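You operate a simulated robot arm through the tools that you are given. There is no shell and no other tool. Be economical: measure what you need, move in short steps, check, and stop when the job is done.

Carry out the task below with a simulated robot arm. There is one attempt and no reset: what you move stays moved.

TASK
Tag the two sections on the trestle bench as their plans say.
Fine: the green framed and the blue banded section each get the tag with their plan's number, pressed down till it sticks; leave the third tag.

It is judged by the outcome, as a careful person would: the job done as asked, and still so three seconds after it is handed in. It fails if anything else is knocked over, pushed out of place, dropped, spilled or broken.

THE ROBOT
A 7-joint arm with a three-finger gripper on a trunk, on a base that drives. Base frame: it is fixed to the floor where the robot stands at the start and does not move with it; the origin is under the middle of the robot, x ahead of it, y to its left, z up; the surface under the hand at the start is at about z = 812. Lengths are in mm, angles in rad, forces in N, time in s.
With the tool pointing down near the work surface it reaches from about 120 to 880 mm from the robot's upright axis, wherever it stands. Its first joint turns from -2.897 to 2.897 rad. Places, roughly: top of the blue banded section [600, -400, 800]; top of the green framed section [600, 200, 800]. Payload 2.94 kg.
The tool frame sits at the grasp point between the pads (the TCP): z along the fingers, y along the line on which they close. The tips reach 30 mm beyond it. Largest opening 132 mm; the body of the gripper starts 107 mm behind the TCP.
Orientation is that of the tool frame in the base frame, as a unit quaternion [x, y, z, w]. With the fingers straight down and closing along the base's y, the tool's x points along the base's -x, its y along +y and its z along -z.

THE INTERFACE
- The arm moves only by the tool nudge_tool. Its argument "plan" is a list of rows, each a list of 7 numbers: the shift along the tool's x, y, z in mm, then the turn, a rotation vector about the tool's x, y, z in rad, then the closure, from 0 (fully open) to 1 (shut). In form: [[tx, ty, tz, ax, ay, az, jaw], ...]. A call has 1 to 12 rows; each row shifts and turns the commanded pose from where the row before left it, along the tool's axes as they then stand. Rows are played at 5 a second. More than 50 mm and 0.15 rad between two rows, or a gripper value outside its range, and nothing of the call is played. Where a pose cannot be reached the arm comes as near as it can. A force on the tool above 40 N (or 10 N above the force at the start of the call, whichever is more), or a blocked arm, ends the call early, and 0.2 s more pass. The fingers move at their own pace and stop on an object; they squeeze with about 25 N. The grip force told is the motor's: it shows also when the fingers shut on nothing. Time passes only in rows, and 0.2 s behind the last, so rows that do not move let the fingers close. The reply holds the time, the measured pose of the TCP, the force on the tool along the base axes, the opening and the grip force, in the units named above and with some noise, with the torque about the TCP (base axes, N m) and any sound that the robot's microphone picked up, and new pictures: "views" is both (left out), scene, wrist or none.
- Cameras (640 x 400 px; columns grow to the right, rows downward): "scene" is now at [43.8, 167.8, 1742.4]; the picture's right is [-0.31, -0.95, 0.00], its down [-0.73, 0.24, -0.63] and it looks along [0.60, -0.20, -0.77] (base axes); focal length 274 px, centre (320, 200). "wrist" rides on the gripper at [72, 3, -144] in the tool frame; the picture's right is [-0.04, 1.00, 0.00], its down [-0.88, -0.04, -0.48] and it looks along [-0.47, -0.02, 0.88] (tool axes); focal length 256 px, centre (320, 200). There is no depth. A picture from a camera that has moved, and an enlarged one, comes with that camera's place and axes in the base frame and with its lens.
- move_column(by): slides the trunk up (or, below 0, down) by that many mm; the arm and the scene camera ride with it, the base frame stays. It gives what a move gives, with no picture.
- base_move(legs): drives the robot by 1 to 6 legs, each [ahead, left, turn to the left] in mm, mm and rad, along the robot's own axes; the way and the turn of a leg run together, so that a leg with both is an arc; at most 1500 mm and 3.142 rad a leg. The arm and the cameras ride along, it lands a little off, and it stops where it bumps. It gives what a move gives, and a new picture of the scene camera.
- aim_head(pan, tilt): turns the head with the scene camera to pan (to the left, within 2.496 rad either way) and tilt (down, from -0.506 to 1.204), counted from straight ahead of the robot. It gives what a move gives, and a new picture of the scene camera.
- inspect(camera, box): a new picture of the part [left, top, right, bottom] of that camera's present view, enlarged. No time passes.
- finish_job(): hands the job in; it is judged then, once.

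Go step by step. Nothing tells you exact positions but the pictures and the camera data: compare them with the known pose of the tool, close in by small moves and look again before you grip or let go. The budget is 120 turns and 260 pictures, counting those below and the enlarged ones. Unless the task says otherwise, let go and move clear before handing in, and close with one line.

The tools are called after "Request:" as a command line: name --pt "numbers of a row" for each row, then --argument value for the rest, lists and objects as JSON in quotes. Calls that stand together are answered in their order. nudge_tool: Moves the arm, as the interface text tells. Its arguments: {"type":"object","properties":{"plan":{"type":"array"},"views":{"type":"string","enum":["both","scene","wrist","none"]}},"required":["plan"]} The other tools are called the same way: move_column (by) slides the trunk up or down; base_move (legs) drives the base; aim_head (pan, tilt) turns the head that bears the scene camera; inspect (camera, box) takes an enlarged picture of a part of a camera's view; finish_job () hands the job in.

At the start:

```text
time_s: 0.0
tcp_pos: [586.8, 29.6, 1109.1]
ee_rot: [0.001, 1.0, 0.001, -0.001]
wrist_force: [-0.4, 0.5, 0.7]
moment: [0.01, 0.0, 0.01]
finger_gap: 131.9
grasp_force: 0.0
trunk travel left (down, up): [-250.0, 290.0]
robot x, y, heading: [2.2, -2.1, -0.004]
head pan, tilt: [-0.318, 0.883]
```

scene: 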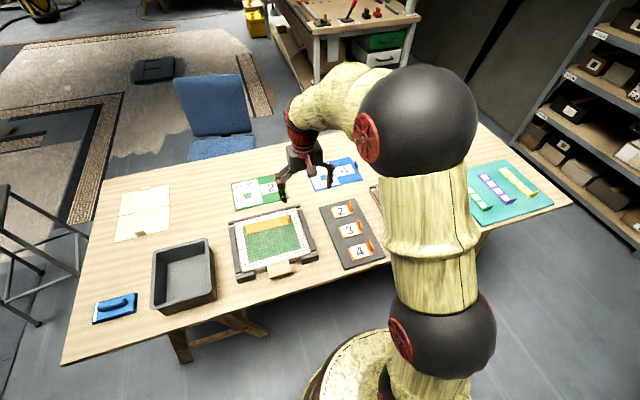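
wrist: 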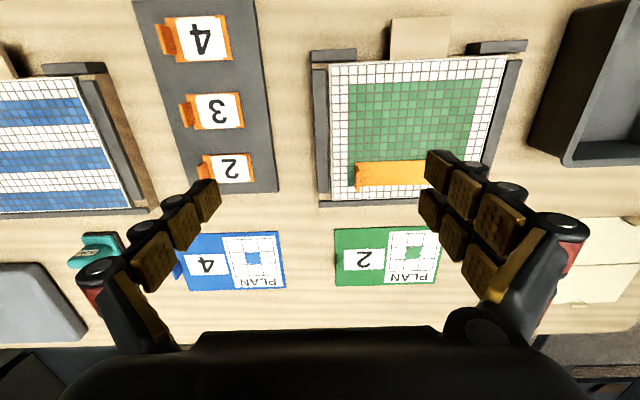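

I see a bench with plan cards (green "2", blue "4"), a rack with tags 2, 3 and 4, and two tiled sections. First I'll take closer looks before moving.

Request:
inspect --camera "wrist" --box '[120, 0, 300, 300]'

Request:
inspect --camera "wrist" --box '[290, 0, 560, 300]'

Request:
inspect --camera "scene" --box '[210, 150, 400, 300]'

Request:
aim_head --pan -0.75 --tilt 0.9

```text
1.33 times, centred on (210, 150) of wrist
camera zoom: at [514.6, 32.8, 1251.8], right [0.04, 1.0, 0.0], down [0.88, -0.04, 0.48], along [0.47, -0.02, -0.88], focal length 341 px, centre (467, 267)
```

zoom: 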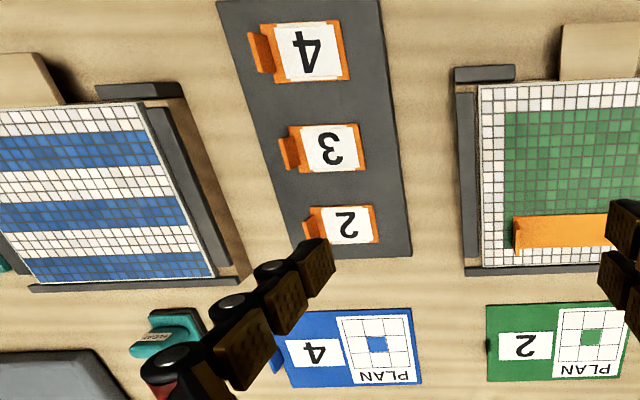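

```text
1.33 times, centred on (425, 150) of wrist
camera zoom: at [514.6, 32.8, 1251.8], right [0.04, 1.0, 0.0], down [0.88, -0.04, 0.48], along [0.47, -0.02, -0.88], focal length 341 px, centre (180, 267)
```

zoom: 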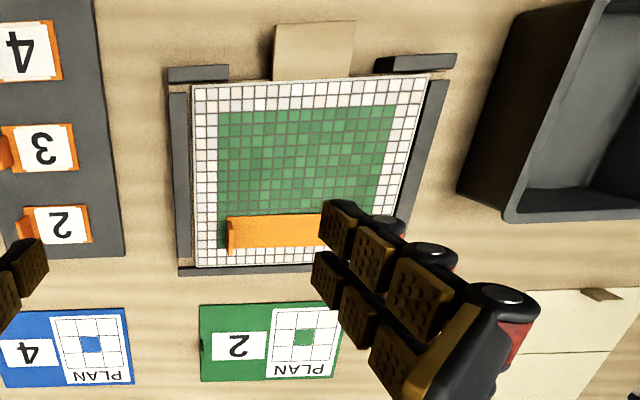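

```text
2.67 times, centred on (305, 225) of scene
camera zoom: at [43.8, 167.8, 1742.4], right [-0.31, -0.95, 0.0], down [-0.73, 0.24, -0.63], along [0.6, -0.2, -0.77], focal length 731 px, centre (360, 133)
```

zoom: 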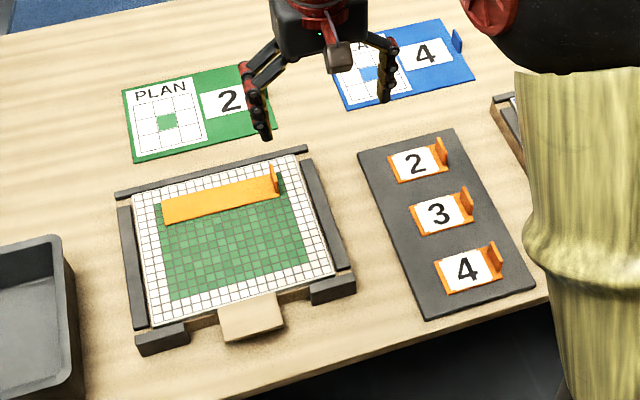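

```text
time_s: 0.9
tcp_pos: [587.1, 29.4, 1108.2]
ee_rot: [0.0, 1.0, 0.0, 0.001]
wrist_force: [0.6, -0.2, 0.7]
moment: [0.04, -0.04, -0.01]
finger_gap: 131.8
grasp_force: 0.1
trunk travel left (down, up): [-250.0, 290.0]
robot x, y, heading: [0.2, 0.2, -0.004]
head pan, tilt: [-0.75, 0.901]
camera scene: at [26.4, 140.3, 1741.1], right [-0.68, -0.73, 0.0], down [-0.57, 0.53, -0.62], along [0.45, -0.42, -0.78], focal length 274 px, centre (320, 200)
```

scene: 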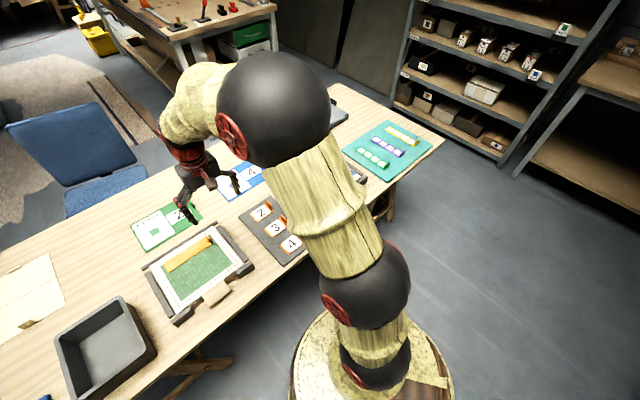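

The arm hides the blue section from the head. I'll move the hand over that side at its present height to look with the wrist camera.

Request:
nudge_tool --pt "0 -50 0 0 0 0 0" --pt "0 -50 0 0 0 0 0" --pt "0 -50 0 0 0 0 0" --pt "0 -50 0 0 0 0 0" --pt "0 -50 0 0 0 0 0" --pt "0 -50 0 0 0 0 0" --pt "0 -50 0 0 0 0 0" --pt "0 0 0 0 0 0 0" --views "wrist"

Request:
aim_head --pan -0.1 --tilt 0.95

```text
time_s: 2.7
tcp_pos: [585.8, -319.8, 1112.0]
ee_rot: [-0.001, 1.0, -0.001, 0.0]
wrist_force: [1.2, 0.6, -0.7]
moment: [-0.01, 0.03, 0.02]
finger_gap: 131.7
grasp_force: 0.1
trunk travel left (down, up): [-250.0, 290.0]
robot x, y, heading: [0.3, -0.4, -0.0]
head pan, tilt: [-0.75, 0.901]
camera wrist: at [513.9, -318.4, 1254.7], right [0.04, 1.0, 0.0], down [0.88, -0.04, 0.48], along [0.48, -0.02, -0.88], focal length 256 px, centre (320, 200)
```

wrist: 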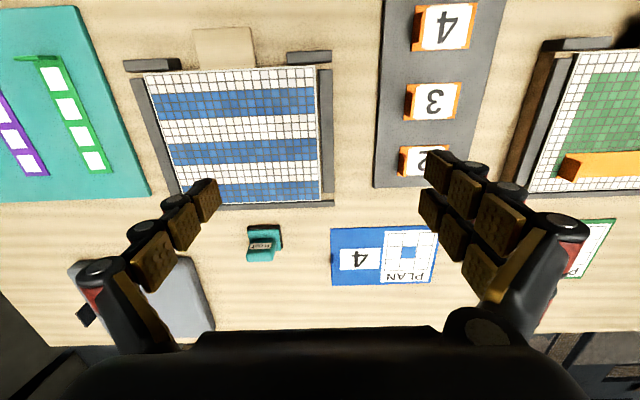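

```text
time_s: 3.7
tcp_pos: [587.1, -319.6, 1112.1]
ee_rot: [0.0, 1.0, 0.0, -0.001]
wrist_force: [0.2, -0.8, 0.3]
moment: [-0.03, -0.02, 0.02]
finger_gap: 132.3
grasp_force: 0.2
trunk travel left (down, up): [-250.0, 290.0]
robot x, y, heading: [0.1, -0.0, -0.001]
head pan, tilt: [-0.099, 0.949]
camera scene: at [43.5, 184.1, 1737.5], right [-0.1, -0.99, 0.0], down [-0.81, 0.08, -0.58], along [0.58, -0.06, -0.81], focal length 274 px, centre (320, 200)
```

scene: 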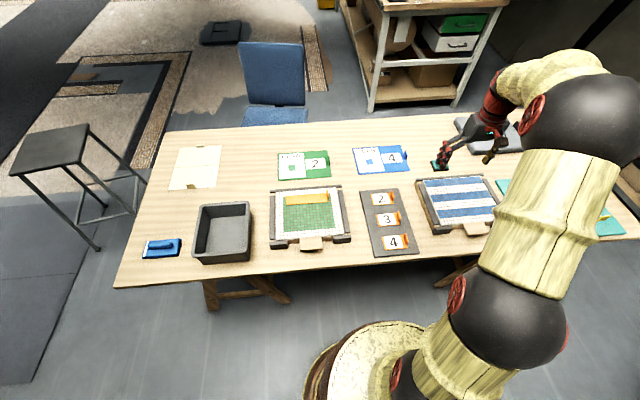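

Request:
inspect --camera "scene" --box '[260, 130, 420, 270]'

Request:
inspect --camera "scene" --box '[400, 130, 540, 250]'

Request:
inspect --camera "scene" --box '[265, 175, 355, 255]'

Request:
inspect --camera "wrist" --box '[100, 0, 360, 300]'

Request:
inspect --camera "scene" --box '[340, 135, 420, 180]'

```text
2.86 times, centred on (340, 200) of scene
camera zoom: at [43.5, 184.1, 1737.5], right [-0.1, -0.99, 0.0], down [-0.81, 0.08, -0.58], along [0.58, -0.06, -0.81], focal length 784 px, centre (263, 200)
```

zoom: 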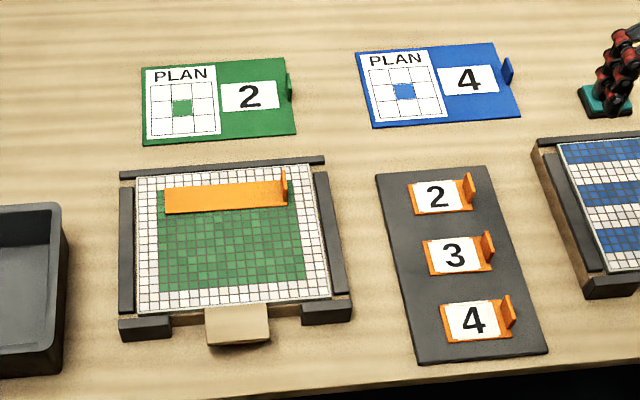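

```text
3.33 times, centred on (470, 190) of scene
camera zoom: at [43.5, 184.1, 1737.5], right [-0.1, -0.99, 0.0], down [-0.81, 0.08, -0.58], along [0.58, -0.06, -0.81], focal length 914 px, centre (-180, 233)
```

zoom: 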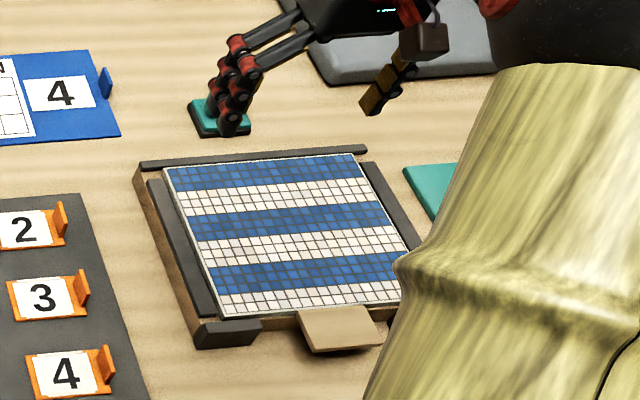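

```text
5.00 times, centred on (310, 215) of scene
camera zoom: at [43.5, 184.1, 1737.5], right [-0.1, -0.99, 0.0], down [-0.81, 0.08, -0.58], along [0.58, -0.06, -0.81], focal length 1371 px, centre (370, 125)
```

zoom: 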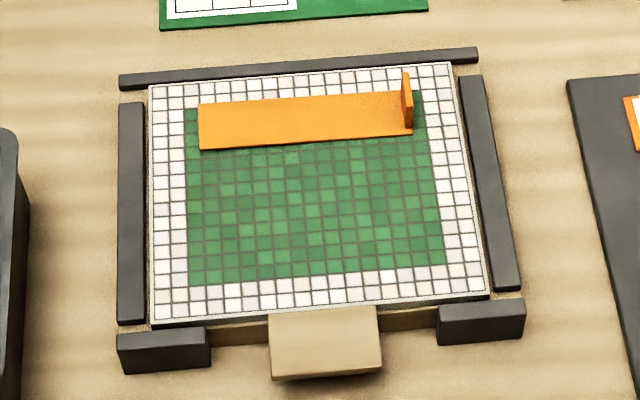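

```text
1.33 times, centred on (230, 150) of wrist
camera zoom: at [513.9, -317.9, 1254.5], right [0.04, 1.0, 0.0], down [0.88, -0.04, 0.48], along [0.47, -0.02, -0.88], focal length 341 px, centre (440, 267)
```

zoom: 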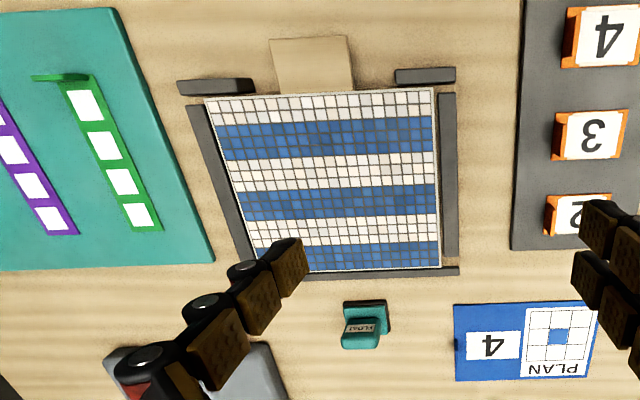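

```text
8.00 times, centred on (380, 158) of scene
camera zoom: at [43.5, 184.1, 1737.5], right [-0.1, -0.99, 0.0], down [-0.81, 0.08, -0.58], along [0.58, -0.06, -0.81], focal length 2194 px, centre (-160, 540)
```

zoom: 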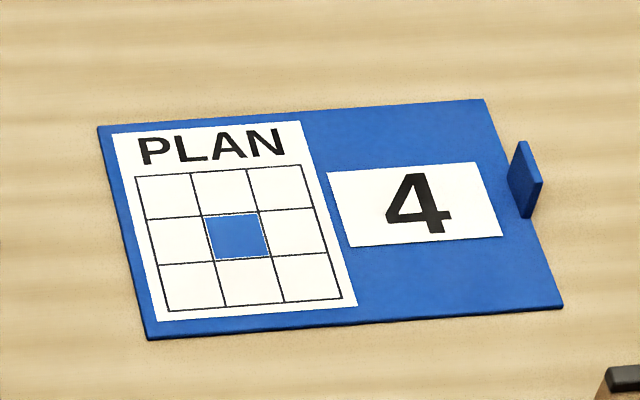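

Tag 2 belongs to green, tag 4 to blue; both plans mark the centre. By my estimates tag 2 is near (675, -154), tag 4 near (477, -136), the green centre near (611, 183) and the blue centre near (616, -460). I'll go above tag 2 and look.

Request:
nudge_tool --pt "-30 50 0 0 0 0 0.3" --pt "-30 50 20 0 0 0 0.5" --pt "-30 50 40 0 0 0 0.5" --pt "0 0 50 0 0 0 0.5" --pt "0 0 40 0 0 0 0.5" --pt "0 0 0 0 0 0 0.5" --views "both"

Request:
inspect --camera "wrist" --box '[200, 80, 440, 320]'

```text
refused: row 1 steps farther than a row can; nothing moved
```

```text
1.67 times, centred on (320, 200) of wrist
camera zoom: at [513.9, -317.9, 1254.5], right [0.04, 1.0, 0.0], down [0.88, -0.04, 0.48], along [0.47, -0.02, -0.88], focal length 427 px, centre (320, 200)
```

zoom: 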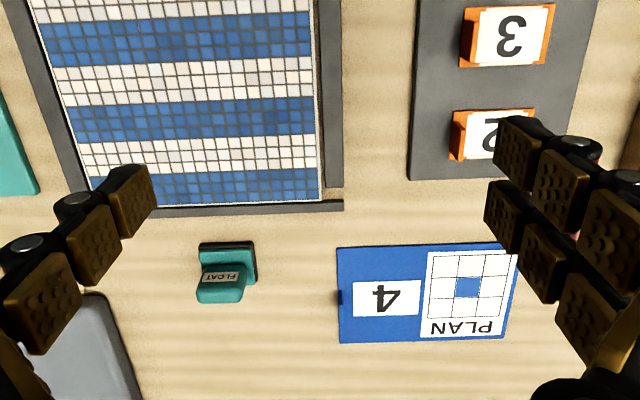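

Same approach in smaller steps.

Request:
nudge_tool --pt "-20 40 0 0 0 0 0.3" --pt "-20 40 0 0 0 0 0.5" --pt "-20 40 0 0 0 0 0.5" --pt "-20 20 20 0 0 0 0.5" --pt "0 0 50 0 0 0 0.5" --pt "0 0 40 0 0 0 0.5" --pt "0 0 0 0 0 0 0.5" --views "wrist"

Request:
inspect --camera "wrist" --box '[200, 80, 440, 320]'

```text
time_s: 5.3
tcp_pos: [666.4, -179.8, 997.8]
ee_rot: [0.0, 1.0, 0.0, 0.001]
wrist_force: [0.4, -0.1, -0.5]
moment: [0.0, 0.01, 0.01]
finger_gap: 66.0
grasp_force: 0.0
trunk travel left (down, up): [-250.0, 290.0]
robot x, y, heading: [1.4, -0.3, -0.005]
head pan, tilt: [-0.099, 0.949]
camera wrist: at [593.9, -177.1, 1141.2], right [0.04, 1.0, 0.0], down [0.88, -0.04, 0.48], along [0.48, -0.02, -0.88], focal length 256 px, centre (320, 200)
```

wrist: 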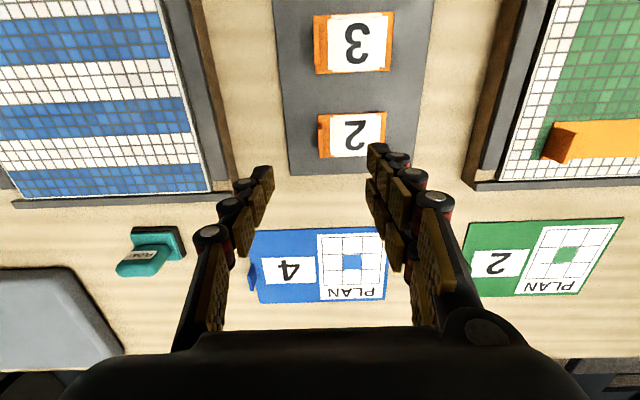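

```text
1.67 times, centred on (320, 200) of wrist
camera zoom: at [593.9, -177.1, 1141.2], right [0.04, 1.0, 0.0], down [0.88, -0.04, 0.48], along [0.48, -0.02, -0.88], focal length 427 px, centre (320, 200)
```

zoom: 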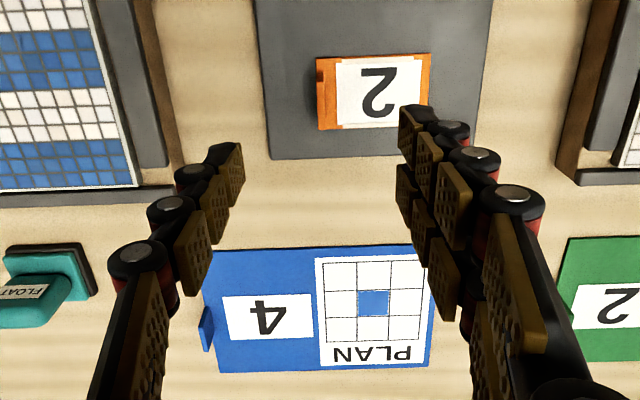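

The fin of tag 2 is near (676, -178), running along x, so I can pinch it by closing along y. I'll descend partway and look again.

Request:
nudge_tool --pt "-10 1 30 0 0 0 0.6" --pt "0 0 40 0 0 0 0.6" --pt "0 0 25 0 0 0 0.6" --pt "0 0 0 0 0 0 0.6" --views "both"

Request:
inspect --camera "wrist" --box '[220, 80, 420, 280]'

Request:
inspect --camera "scene" --box '[340, 150, 440, 230]'

```text
time_s: 6.3
tcp_pos: [674.3, -178.9, 899.4]
ee_rot: [0.0, 1.0, 0.0, 0.0]
wrist_force: [-0.2, -0.2, 0.3]
moment: [0.03, 0.04, -0.03]
finger_gap: 52.9
grasp_force: 0.2
trunk travel left (down, up): [-250.0, 290.0]
robot x, y, heading: [-3.9, -0.2, 0.001]
head pan, tilt: [-0.099, 0.949]
camera scene: at [43.9, 184.3, 1737.5], right [-0.1, -1.0, 0.0], down [-0.81, 0.08, -0.58], along [0.58, -0.06, -0.81], focal length 274 px, centre (320, 200)
camera wrist: at [602.4, -177.1, 1043.7], right [0.04, 1.0, 0.0], down [0.88, -0.04, 0.48], along [0.48, -0.02, -0.88], focal length 256 px, centre (320, 200)
```

scene: 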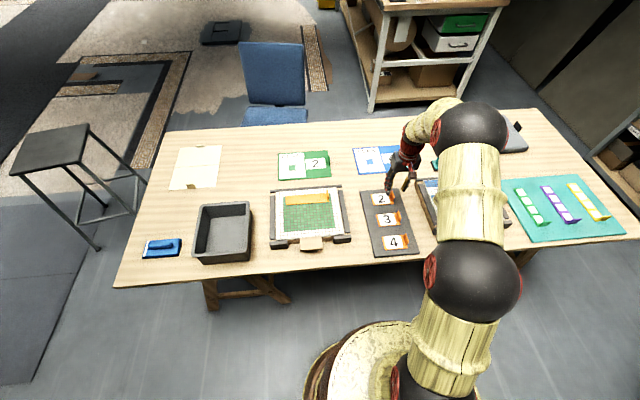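
wrist: 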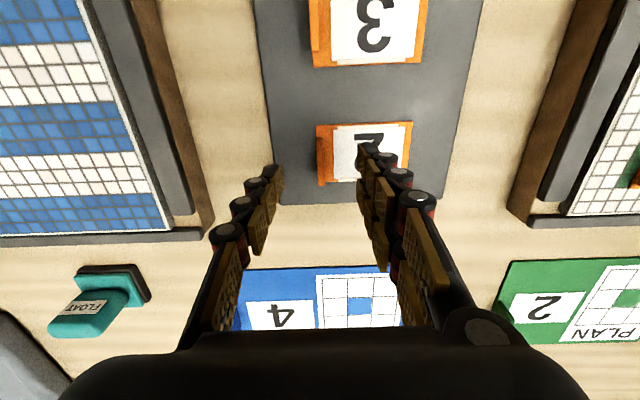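

```text
2.00 times, centred on (320, 180) of wrist
camera zoom: at [602.4, -177.1, 1043.7], right [0.04, 1.0, 0.0], down [0.88, -0.04, 0.48], along [0.48, -0.02, -0.88], focal length 512 px, centre (320, 240)
```

zoom: 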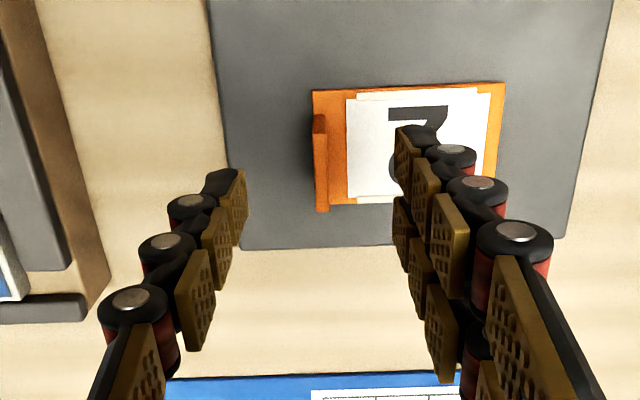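

```text
5.00 times, centred on (390, 190) of scene
camera zoom: at [43.9, 184.3, 1737.5], right [-0.1, -1.0, 0.0], down [-0.81, 0.08, -0.58], along [0.58, -0.06, -0.81], focal length 1371 px, centre (-30, 250)
```

zoom: 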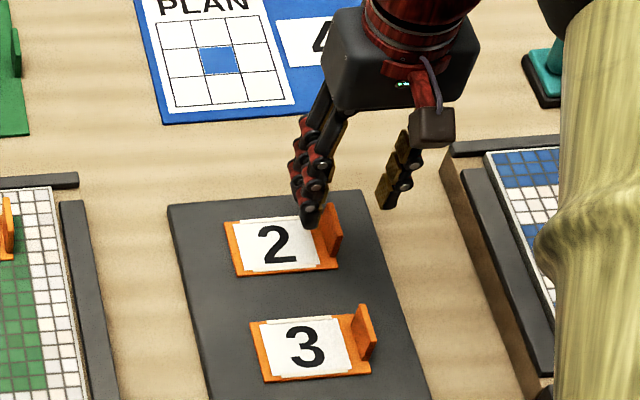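

The fin is centred between the fingers, at about (677, -180). I'll lower the tips to near the tag plate and check.

Request:
nudge_tool --pt "-3 -1 20 0 0 0 0.7" --pt "0 0 12 0 0 0 0.7" --pt "0 0 0 0 0 0 0.7" --views "both"

Request:
inspect --camera "wrist" --box '[220, 100, 420, 300]'

Request:
inspect --camera "scene" --box '[350, 160, 430, 220]'

```text
time_s: 7.1
tcp_pos: [679.5, -180.0, 868.4]
ee_rot: [0.0, 1.0, 0.001, 0.0]
wrist_force: [1.0, -0.9, 0.5]
moment: [0.04, -0.01, -0.02]
finger_gap: 39.5
grasp_force: 0.0
trunk travel left (down, up): [-250.0, 290.0]
robot x, y, heading: [-3.5, -0.8, -0.004]
head pan, tilt: [-0.099, 0.949]
camera scene: at [43.6, 184.4, 1737.4], right [-0.1, -1.0, 0.0], down [-0.81, 0.08, -0.58], along [0.58, -0.06, -0.81], focal length 274 px, centre (320, 200)
camera wrist: at [606.7, -177.5, 1012.4], right [0.04, 1.0, 0.0], down [0.88, -0.04, 0.48], along [0.48, -0.02, -0.88], focal length 256 px, centre (320, 200)
```

scene: 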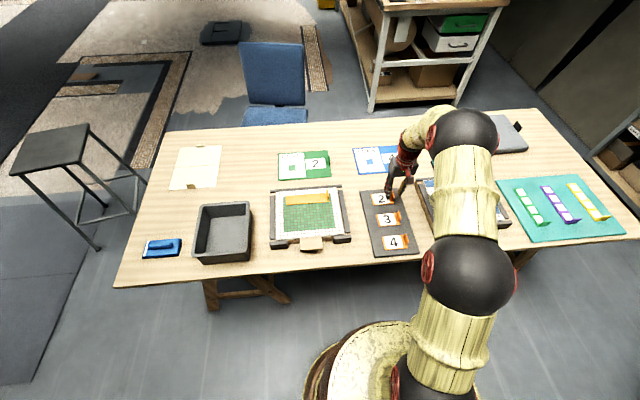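
wrist: 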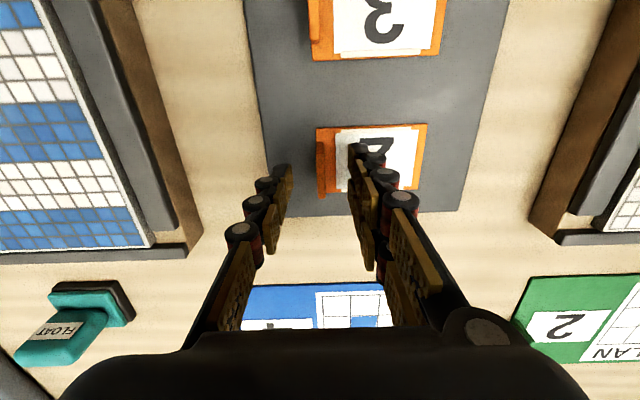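

```text
2.00 times, centred on (320, 200) of wrist
camera zoom: at [606.7, -177.5, 1012.4], right [0.04, 1.0, 0.0], down [0.88, -0.04, 0.48], along [0.48, -0.02, -0.88], focal length 512 px, centre (320, 200)
```

zoom: 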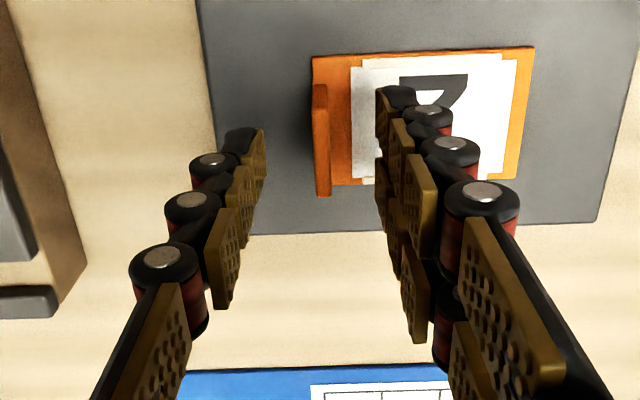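

```text
6.67 times, centred on (390, 190) of scene
camera zoom: at [43.6, 184.4, 1737.4], right [-0.1, -1.0, 0.0], down [-0.81, 0.08, -0.58], along [0.58, -0.06, -0.81], focal length 1828 px, centre (-147, 267)
```

zoom: 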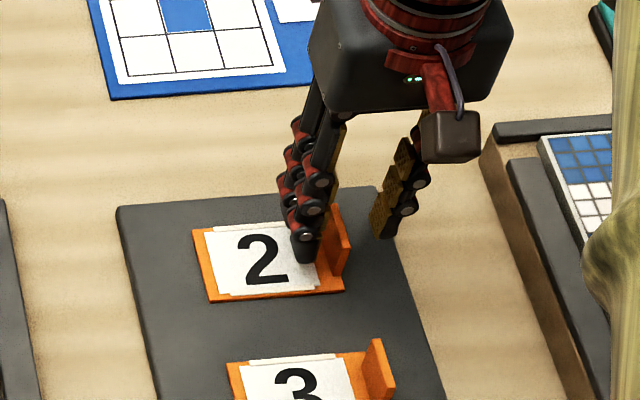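

The fin is well centred. I'll go down a little more and close on it.

Request:
nudge_tool --pt "2 0 4 0 0 0 0.7" --pt "0 0 4 0 0 0 0.7" --pt "0 0 0 0 0 0 0.7" --views "none"

Request:
inspect --camera "scene" --box '[365, 175, 415, 215]'

```text
time_s: 7.9
tcp_pos: [677.4, -179.2, 862.4]
ee_rot: [0.0, 1.0, 0.0, 0.0]
wrist_force: [-0.3, -0.1, -0.7]
moment: [-0.01, 0.0, -0.01]
finger_gap: 39.6
grasp_force: 0.1
trunk travel left (down, up): [-250.0, 290.0]
robot x, y, heading: [-3.8, 4.7, 0.003]
head pan, tilt: [-0.099, 0.949]
```

```text
10.00 times, centred on (390, 195) of scene
camera zoom: at [43.7, 184.3, 1737.4], right [-0.1, -1.0, 0.0], down [-0.81, 0.08, -0.58], along [0.58, -0.06, -0.81], focal length 2742 px, centre (-380, 250)
```

zoom: 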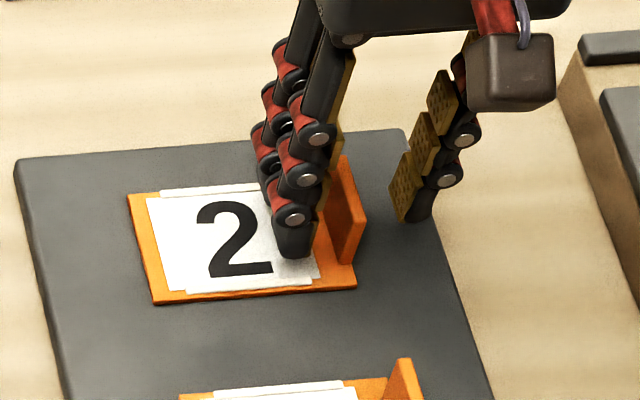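

Request:
nudge_tool --pt "0 0 0 0 0 0 0.9" --pt "0 0 0 0 0 0 1" --pt "0 0 0 0 0 0 1" --pt "0 0 0 0 0 0 1" --views "both"

Request:
inspect --camera "wrist" --box '[220, 100, 420, 300]'

Request:
inspect --camera "scene" --box '[365, 175, 415, 215]'

```text
time_s: 8.9
tcp_pos: [676.7, -178.3, 860.9]
ee_rot: [0.0, 1.0, 0.0, 0.0]
wrist_force: [0.6, 0.2, 0.2]
moment: [0.02, 0.01, -0.05]
finger_gap: 6.1
grasp_force: 24.8
trunk travel left (down, up): [-250.0, 290.0]
robot x, y, heading: [2.2, 1.9, -0.002]
head pan, tilt: [-0.099, 0.949]
camera scene: at [43.7, 184.3, 1737.4], right [-0.1, -1.0, 0.0], down [-0.81, 0.08, -0.58], along [0.58, -0.06, -0.81], focal length 274 px, centre (320, 200)
camera wrist: at [605.1, -176.9, 1005.5], right [0.04, 1.0, 0.0], down [0.88, -0.04, 0.48], along [0.47, -0.02, -0.88], focal length 256 px, centre (320, 200)
```

scene: 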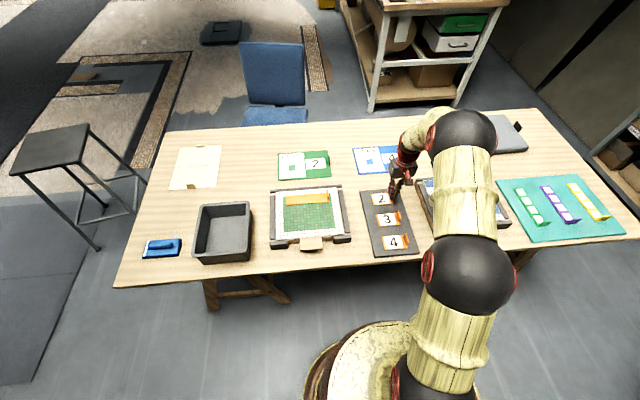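
wrist: 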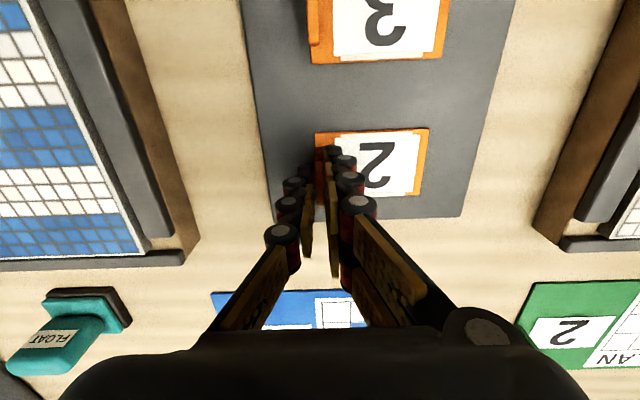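

```text
2.00 times, centred on (320, 200) of wrist
camera zoom: at [605.1, -176.9, 1005.5], right [0.04, 1.0, 0.0], down [0.88, -0.04, 0.48], along [0.47, -0.02, -0.88], focal length 512 px, centre (320, 200)
```

zoom: 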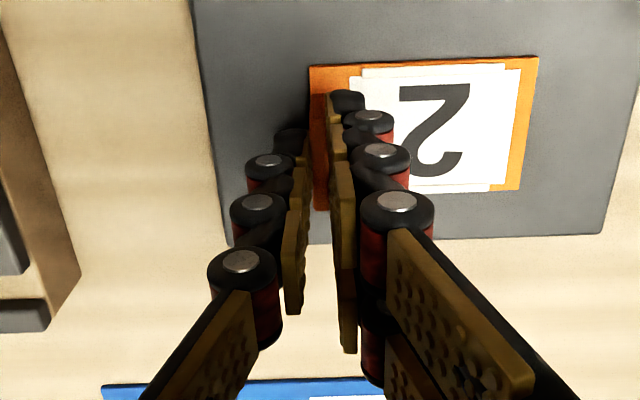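

```text
10.00 times, centred on (390, 195) of scene
camera zoom: at [43.7, 184.3, 1737.4], right [-0.1, -1.0, 0.0], down [-0.81, 0.08, -0.58], along [0.58, -0.06, -0.81], focal length 2742 px, centre (-380, 250)
```

zoom: 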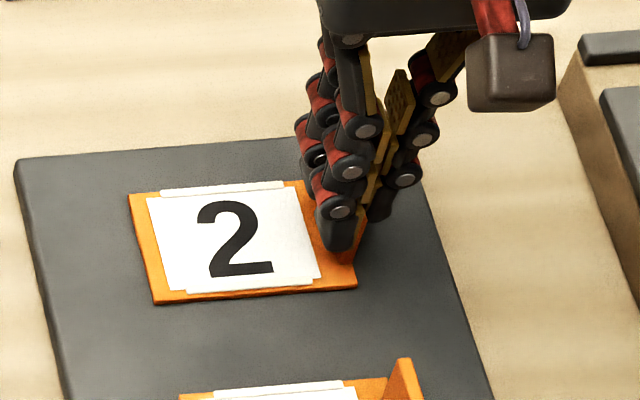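

Gripped: 6 mm gap at 25 N. I'll lift and look.

Request:
nudge_tool --pt "0 0 -10 0 0 0 1" --pt "0 0 -20 0 0 0 1" --pt "0 0 -35 0 0 0 1" --pt "0 0 -35 0 0 0 1" --pt "0 0 0 0 0 0 1" --views "both"

Request:
inspect --camera "scene" --box '[350, 150, 430, 220]'

```text
time_s: 10.1
tcp_pos: [677.6, -178.5, 964.7]
ee_rot: [0.0, 1.0, 0.0, -0.001]
wrist_force: [0.2, -0.4, -0.3]
moment: [0.0, -0.01, 0.0]
finger_gap: 6.3
grasp_force: 25.8
trunk travel left (down, up): [-250.0, 290.0]
robot x, y, heading: [-3.5, -3.1, 0.004]
head pan, tilt: [-0.099, 0.949]
camera scene: at [43.5, 184.4, 1737.4], right [-0.1, -1.0, 0.0], down [-0.81, 0.08, -0.58], along [0.58, -0.06, -0.81], focal length 274 px, centre (320, 200)
camera wrist: at [605.3, -175.9, 1108.3], right [0.04, 1.0, 0.0], down [0.88, -0.04, 0.47], along [0.47, -0.02, -0.88], focal length 256 px, centre (320, 200)
```

scene: 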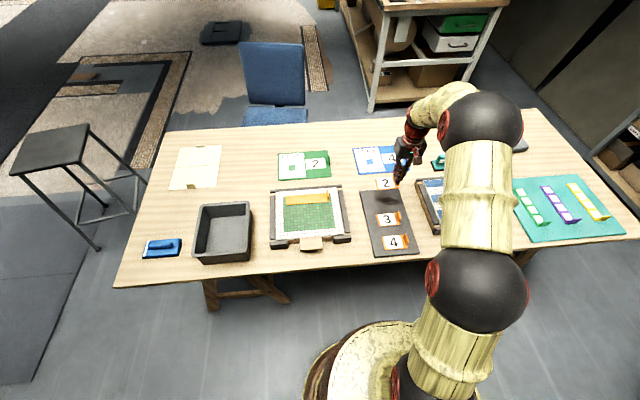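
wrist: 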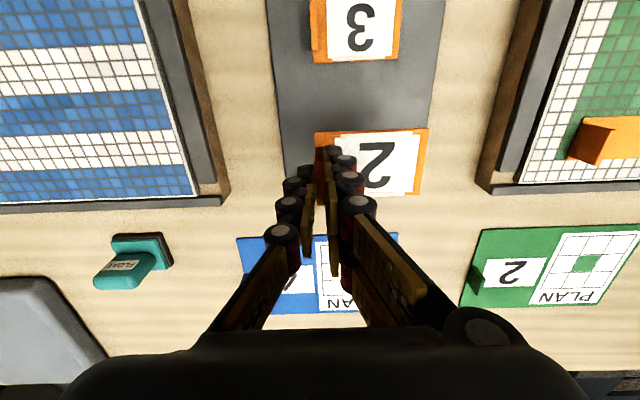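

```text
5.71 times, centred on (390, 185) of scene
camera zoom: at [43.5, 184.4, 1737.4], right [-0.1, -1.0, 0.0], down [-0.81, 0.08, -0.58], along [0.58, -0.06, -0.81], focal length 1567 px, centre (-80, 286)
```

zoom: 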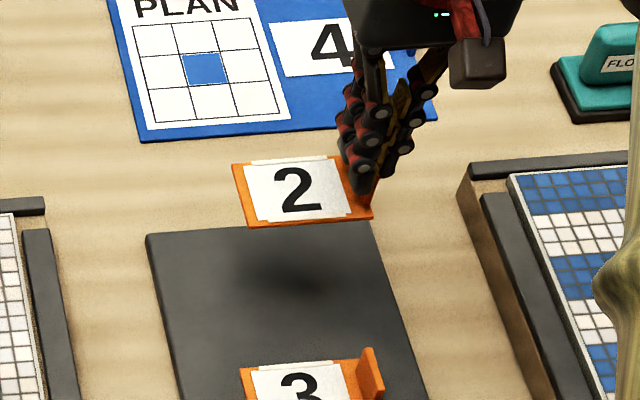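

Tag 2 is held level; its centre sits about 36 mm to +y and 3 mm to -x of the TCP. I'll carry it over to the green section at this height and look.

Request:
nudge_tool --pt "7 45 0 0 0 0 1" --pt "7 45 0 0 0 0 1" --pt "8 45 0 0 0 0 1" --pt "8 45 0 0 0 0 1" --pt "8 45 0 0 0 0 1" --pt "8 45 0 0 0 0 1" --pt "8 40 0 0 0 0 1" --pt "8 15 0 0 0 0 1" --pt "0 0 0 0 0 0 1" --views "both"

Request:
inspect --camera "scene" --box '[250, 160, 370, 260]'

```text
time_s: 12.1
tcp_pos: [616.7, 147.5, 962.9]
ee_rot: [0.0, 1.0, 0.0, 0.0]
wrist_force: [0.9, 0.3, -0.3]
moment: [-0.02, 0.02, 0.0]
finger_gap: 5.9
grasp_force: 24.6
trunk travel left (down, up): [-250.0, 290.0]
robot x, y, heading: [-1.1, 0.8, -0.0]
head pan, tilt: [-0.099, 0.949]
camera scene: at [43.5, 184.5, 1737.4], right [-0.1, -1.0, 0.0], down [-0.81, 0.08, -0.58], along [0.58, -0.06, -0.81], focal length 274 px, centre (320, 200)
camera wrist: at [544.0, 150.4, 1107.3], right [0.04, 1.0, 0.0], down [0.88, -0.04, 0.48], along [0.47, -0.02, -0.88], focal length 256 px, centre (320, 200)
```

scene: 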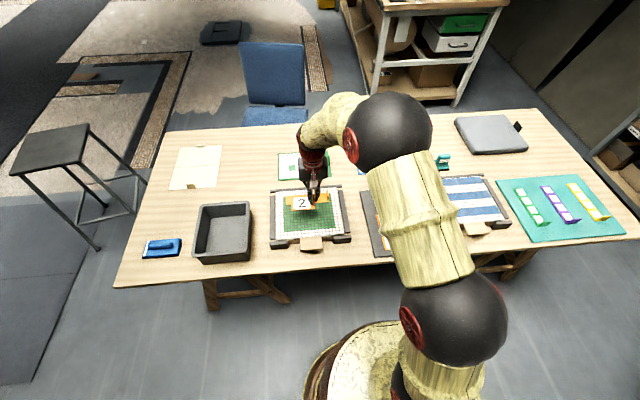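
wrist: 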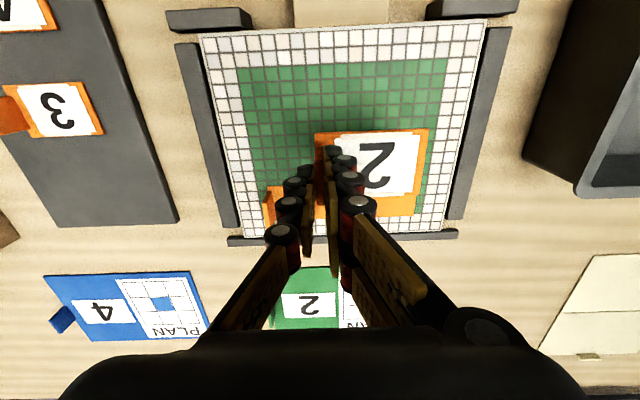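

```text
4.00 times, centred on (310, 210) of scene
camera zoom: at [43.5, 184.5, 1737.4], right [-0.1, -1.0, 0.0], down [-0.81, 0.08, -0.58], along [0.58, -0.06, -0.81], focal length 1097 px, centre (360, 160)
```

zoom: 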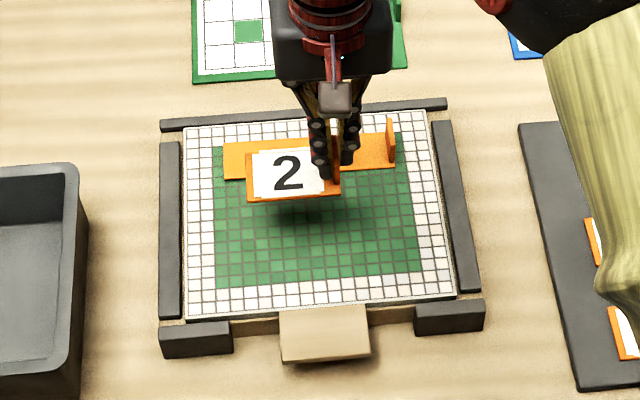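

The section centre works out near (639, 172). The orange strip's near edge is at about x 673, so I'll aim the tag centre at about (632, 172) to keep clear of it. Next I go partway down.

Request:
nudge_tool --pt "-10 -6 10 0 0 0 1" --pt "-8 -6 30 0 0 0 1" --pt "0 0 35 0 0 0 1" --pt "0 0 0 0 0 0 1" --views "both"

Request:
inspect --camera "scene" --box '[260, 170, 360, 250]'

```text
time_s: 13.1
tcp_pos: [632.5, 137.2, 889.8]
ee_rot: [0.0, 1.0, -0.001, 0.002]
wrist_force: [-1.4, -2.5, 17.1]
moment: [-0.07, 0.23, 0.04]
finger_gap: 6.1
grasp_force: 25.2
trunk travel left (down, up): [-250.0, 290.0]
robot x, y, heading: [-3.1, -2.5, -0.002]
head pan, tilt: [-0.099, 0.949]
camera scene: at [41.8, 184.0, 1737.7], right [-0.1, -0.99, 0.0], down [-0.81, 0.08, -0.58], along [0.58, -0.06, -0.81], focal length 274 px, centre (320, 200)
camera wrist: at [560.1, 139.3, 1033.7], right [0.04, 1.0, 0.0], down [0.88, -0.04, 0.48], along [0.48, -0.02, -0.88], focal length 256 px, centre (320, 200)
```

scene: 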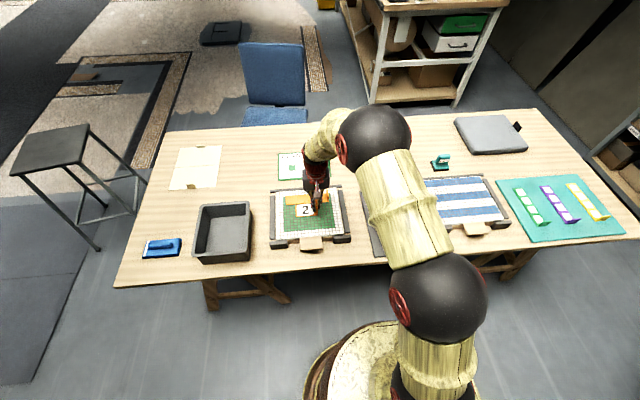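
wrist: 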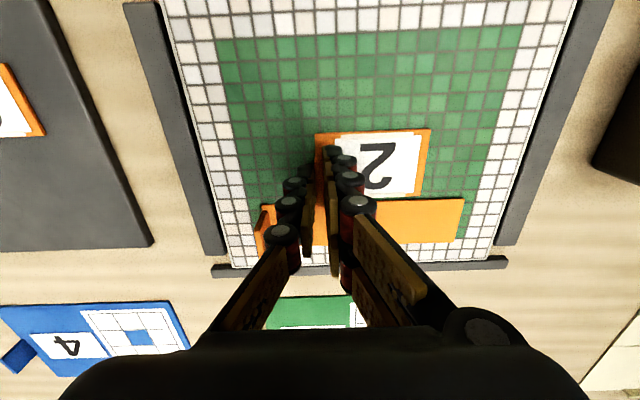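

```text
5.00 times, centred on (310, 210) of scene
camera zoom: at [41.8, 184.0, 1737.7], right [-0.1, -0.99, 0.0], down [-0.81, 0.08, -0.58], along [0.58, -0.06, -0.81], focal length 1371 px, centre (370, 150)
```

zoom: 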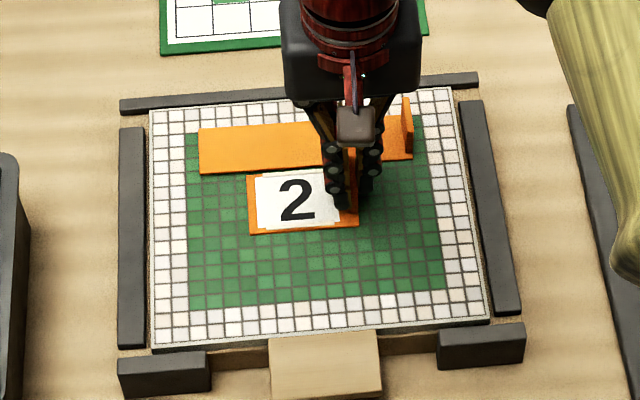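

I have touched already with 17 N, so the section is thicker than I took it to be. I'll check closely before deciding whether to shift.

Request:
inspect --camera "wrist" --box '[200, 60, 480, 260]'

Request:
inspect --camera "scene" --box '[285, 185, 335, 225]'

```text
2.00 times, centred on (340, 160) of wrist
camera zoom: at [560.1, 139.3, 1033.7], right [0.04, 1.0, 0.0], down [0.88, -0.04, 0.48], along [0.48, -0.02, -0.88], focal length 512 px, centre (280, 280)
```

zoom: 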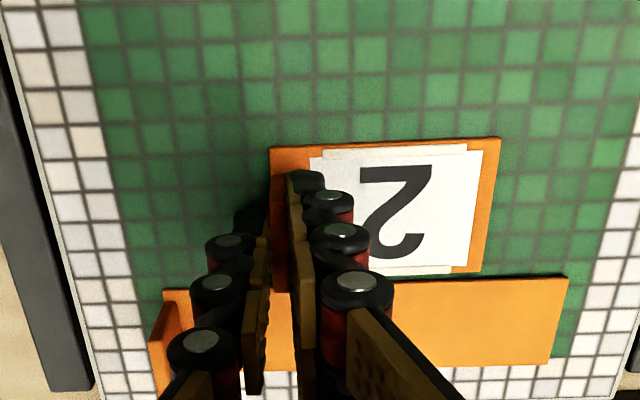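

```text
10.00 times, centred on (310, 205) of scene
camera zoom: at [41.8, 184.0, 1737.7], right [-0.1, -0.99, 0.0], down [-0.81, 0.08, -0.58], along [0.58, -0.06, -0.81], focal length 2742 px, centre (420, 150)
```

zoom: 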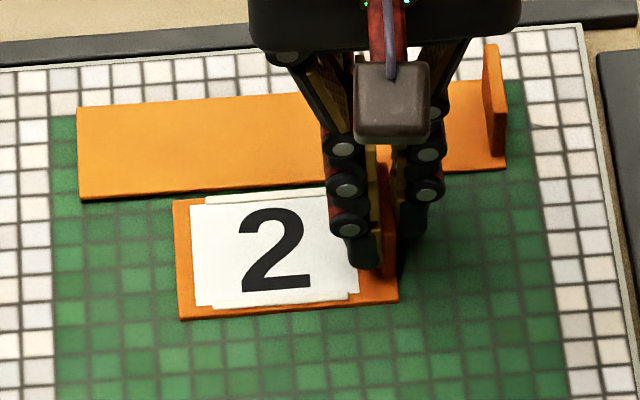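

The tag sits close to the centre, with a small clear gap to the strip, and is flat. I'll press a little more here.

Request:
nudge_tool --pt "0 0 1.5 0 0 0 1" --pt "0 0 1 0 0 0 1" --pt "0 0 0 0 0 0 1" --views "wrist"

```text
time_s: 13.9
tcp_pos: [633.2, 136.5, 886.4]
ee_rot: [0.0, 1.0, 0.0, 0.002]
wrist_force: [2.8, 4.1, 25.6]
moment: [0.16, -0.14, 0.03]
finger_gap: 6.3
grasp_force: 24.7
trunk travel left (down, up): [-250.0, 290.0]
robot x, y, heading: [-0.7, -1.0, -0.0]
head pan, tilt: [-0.099, 0.949]
camera wrist: at [560.5, 138.7, 1030.5], right [0.04, 1.0, 0.0], down [0.88, -0.04, 0.48], along [0.48, -0.02, -0.88], focal length 256 px, centre (320, 200)
```

wrist: 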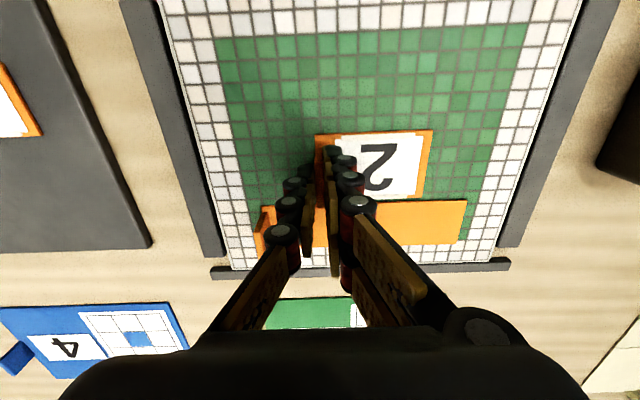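

I'll release just enough, rise clear, and look before pressing on the middle of the plate.

Request:
nudge_tool --pt "0 0 0 0 0 0 0.9" --pt "0 0 0 0 0 0 0.8" --pt "0 0 -10 0 0 0 0.8" --pt "0 0 -25 0 0 0 0.8" --pt "0 0 -25 0 0 0 0.8" --pt "0 0 0 0 0 0 1" --views "both"

Request:
inspect --camera "scene" --box '[260, 170, 360, 250]'

```text
time_s: 15.3
tcp_pos: [635.3, 133.7, 948.4]
ee_rot: [0.0, 1.0, 0.001, 0.0]
wrist_force: [0.3, 0.1, 0.2]
moment: [-0.02, 0.0, -0.03]
finger_gap: 0.0
grasp_force: 1.4
trunk travel left (down, up): [-250.0, 290.0]
robot x, y, heading: [-2.4, -2.4, 0.001]
head pan, tilt: [-0.099, 0.949]
camera scene: at [43.6, 184.6, 1737.4], right [-0.1, -1.0, 0.0], down [-0.81, 0.08, -0.58], along [0.58, -0.06, -0.81], focal length 274 px, centre (320, 200)
camera wrist: at [562.3, 136.0, 1090.9], right [0.04, 1.0, 0.0], down [0.88, -0.04, 0.48], along [0.47, -0.02, -0.88], focal length 256 px, centre (320, 200)
```

scene: 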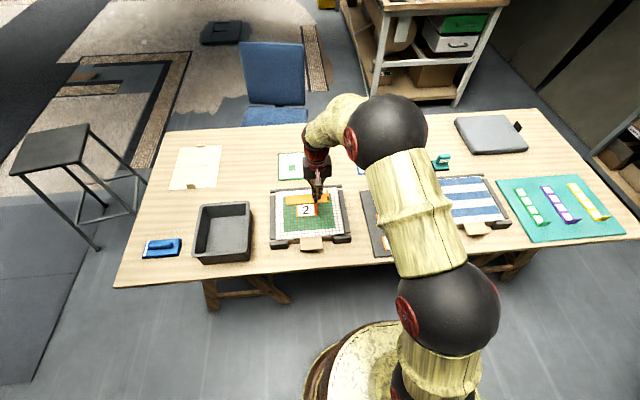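
wrist: 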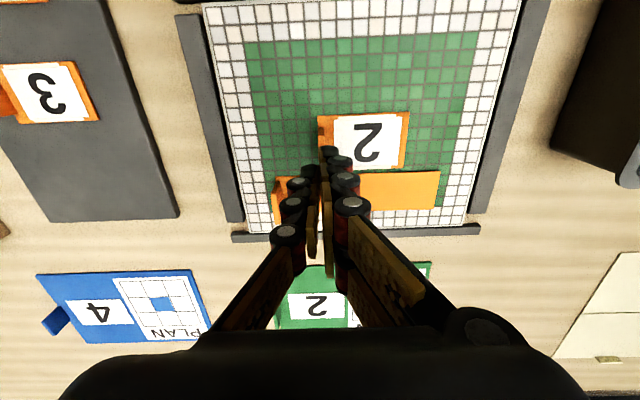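

```text
5.00 times, centred on (310, 210) of scene
camera zoom: at [43.6, 184.6, 1737.4], right [-0.1, -1.0, 0.0], down [-0.81, 0.08, -0.58], along [0.58, -0.06, -0.81], focal length 1371 px, centre (370, 150)
```

zoom: 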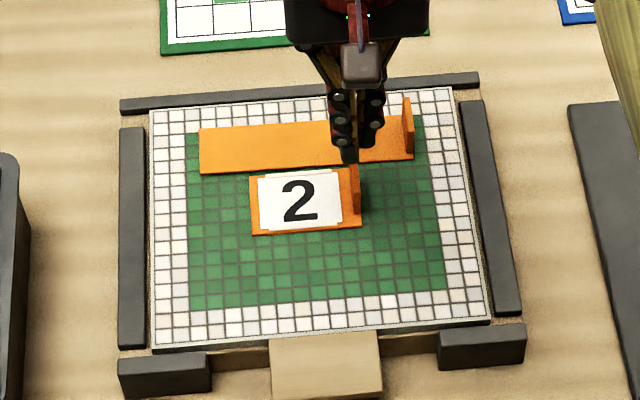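

The tag stays flat in place. Now I'll move the closed fingers over its middle at about (630, 173) and press gently until about 35 N.

Request:
nudge_tool --pt "5 39 0 0 0 0 1" --pt "0 0 30 0 0 0 1" --pt "0 0 20 0 0 0 1" --pt "0 0 0 0 0 0 1" --views "both"

Request:
inspect --camera "scene" --box '[270, 170, 350, 234]'

```text
time_s: 16.3
tcp_pos: [630.4, 173.2, 896.0]
ee_rot: [0.001, 1.0, 0.0, 0.0]
wrist_force: [-0.5, 0.1, 0.1]
moment: [-0.05, 0.04, -0.02]
finger_gap: 0.0
grasp_force: 25.1
trunk travel left (down, up): [-250.0, 290.0]
robot x, y, heading: [0.6, 1.3, -0.004]
head pan, tilt: [-0.099, 0.949]
camera scene: at [43.5, 184.9, 1737.4], right [-0.1, -1.0, 0.0], down [-0.81, 0.08, -0.58], along [0.58, -0.06, -0.81], focal length 274 px, centre (320, 200)
camera wrist: at [558.1, 176.2, 1040.0], right [0.04, 1.0, 0.0], down [0.88, -0.04, 0.48], along [0.48, -0.02, -0.88], focal length 256 px, centre (320, 200)
```

scene: 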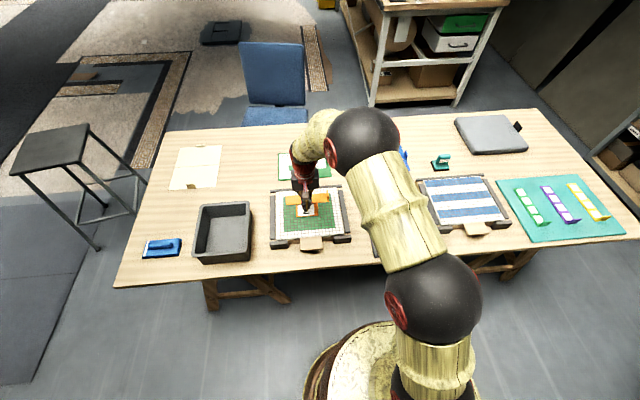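
wrist: 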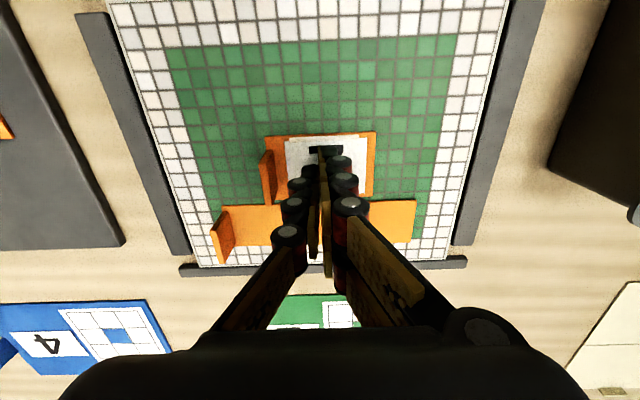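

```text
6.25 times, centred on (310, 202) of scene
camera zoom: at [43.5, 184.9, 1737.4], right [-0.1, -1.0, 0.0], down [-0.81, 0.08, -0.58], along [0.58, -0.06, -0.81], focal length 1714 px, centre (382, 188)
```

zoom: 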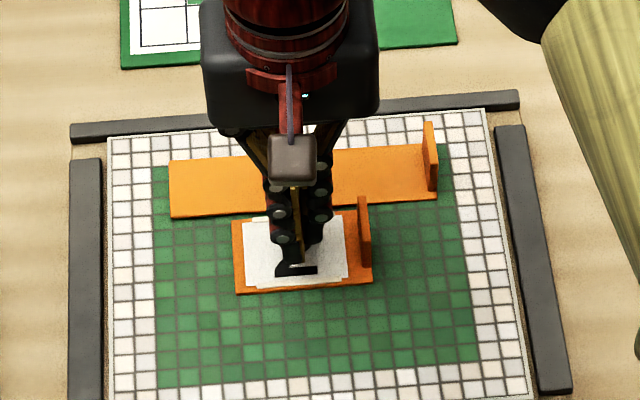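

Aligned over the middle. Pressing in small steps.

Request:
nudge_tool --pt "0 0 3 0 0 0 1" --pt "0 0 3 0 0 0 1" --pt "0 0 3 0 0 0 1" --pt "0 0 2 0 0 0 1" --pt "0 0 2 0 0 0 1" --pt "0 0 0 0 0 0 1" --views "none"

```text
time_s: 17.7
tcp_pos: [630.2, 173.1, 882.9]
ee_rot: [0.0, 1.0, 0.001, 0.0]
wrist_force: [-0.1, -0.8, 1.3]
moment: [-0.01, 0.03, 0.02]
finger_gap: 0.0
grasp_force: 24.6
trunk travel left (down, up): [-250.0, 290.0]
robot x, y, heading: [0.4, -1.1, -0.003]
head pan, tilt: [-0.099, 0.949]
```

Request:
nudge_tool --pt "0 0 2 0 0 0 1" --pt "0 0 2 0 0 0 1" --pt "0 0 2 0 0 0 1" --pt "0 0 2 0 0 0 1" --pt "0 0 0 0 0 0 1" --views "none"

```text
time_s: 18.9
tcp_pos: [629.5, 172.1, 874.7]
ee_rot: [0.0, 1.0, 0.0, 0.0]
wrist_force: [0.2, 0.1, 0.8]
moment: [-0.01, 0.02, 0.03]
finger_gap: 0.0
grasp_force: 25.0
trunk travel left (down, up): [-250.0, 290.0]
robot x, y, heading: [2.5, 2.4, 0.0]
head pan, tilt: [-0.099, 0.949]
```

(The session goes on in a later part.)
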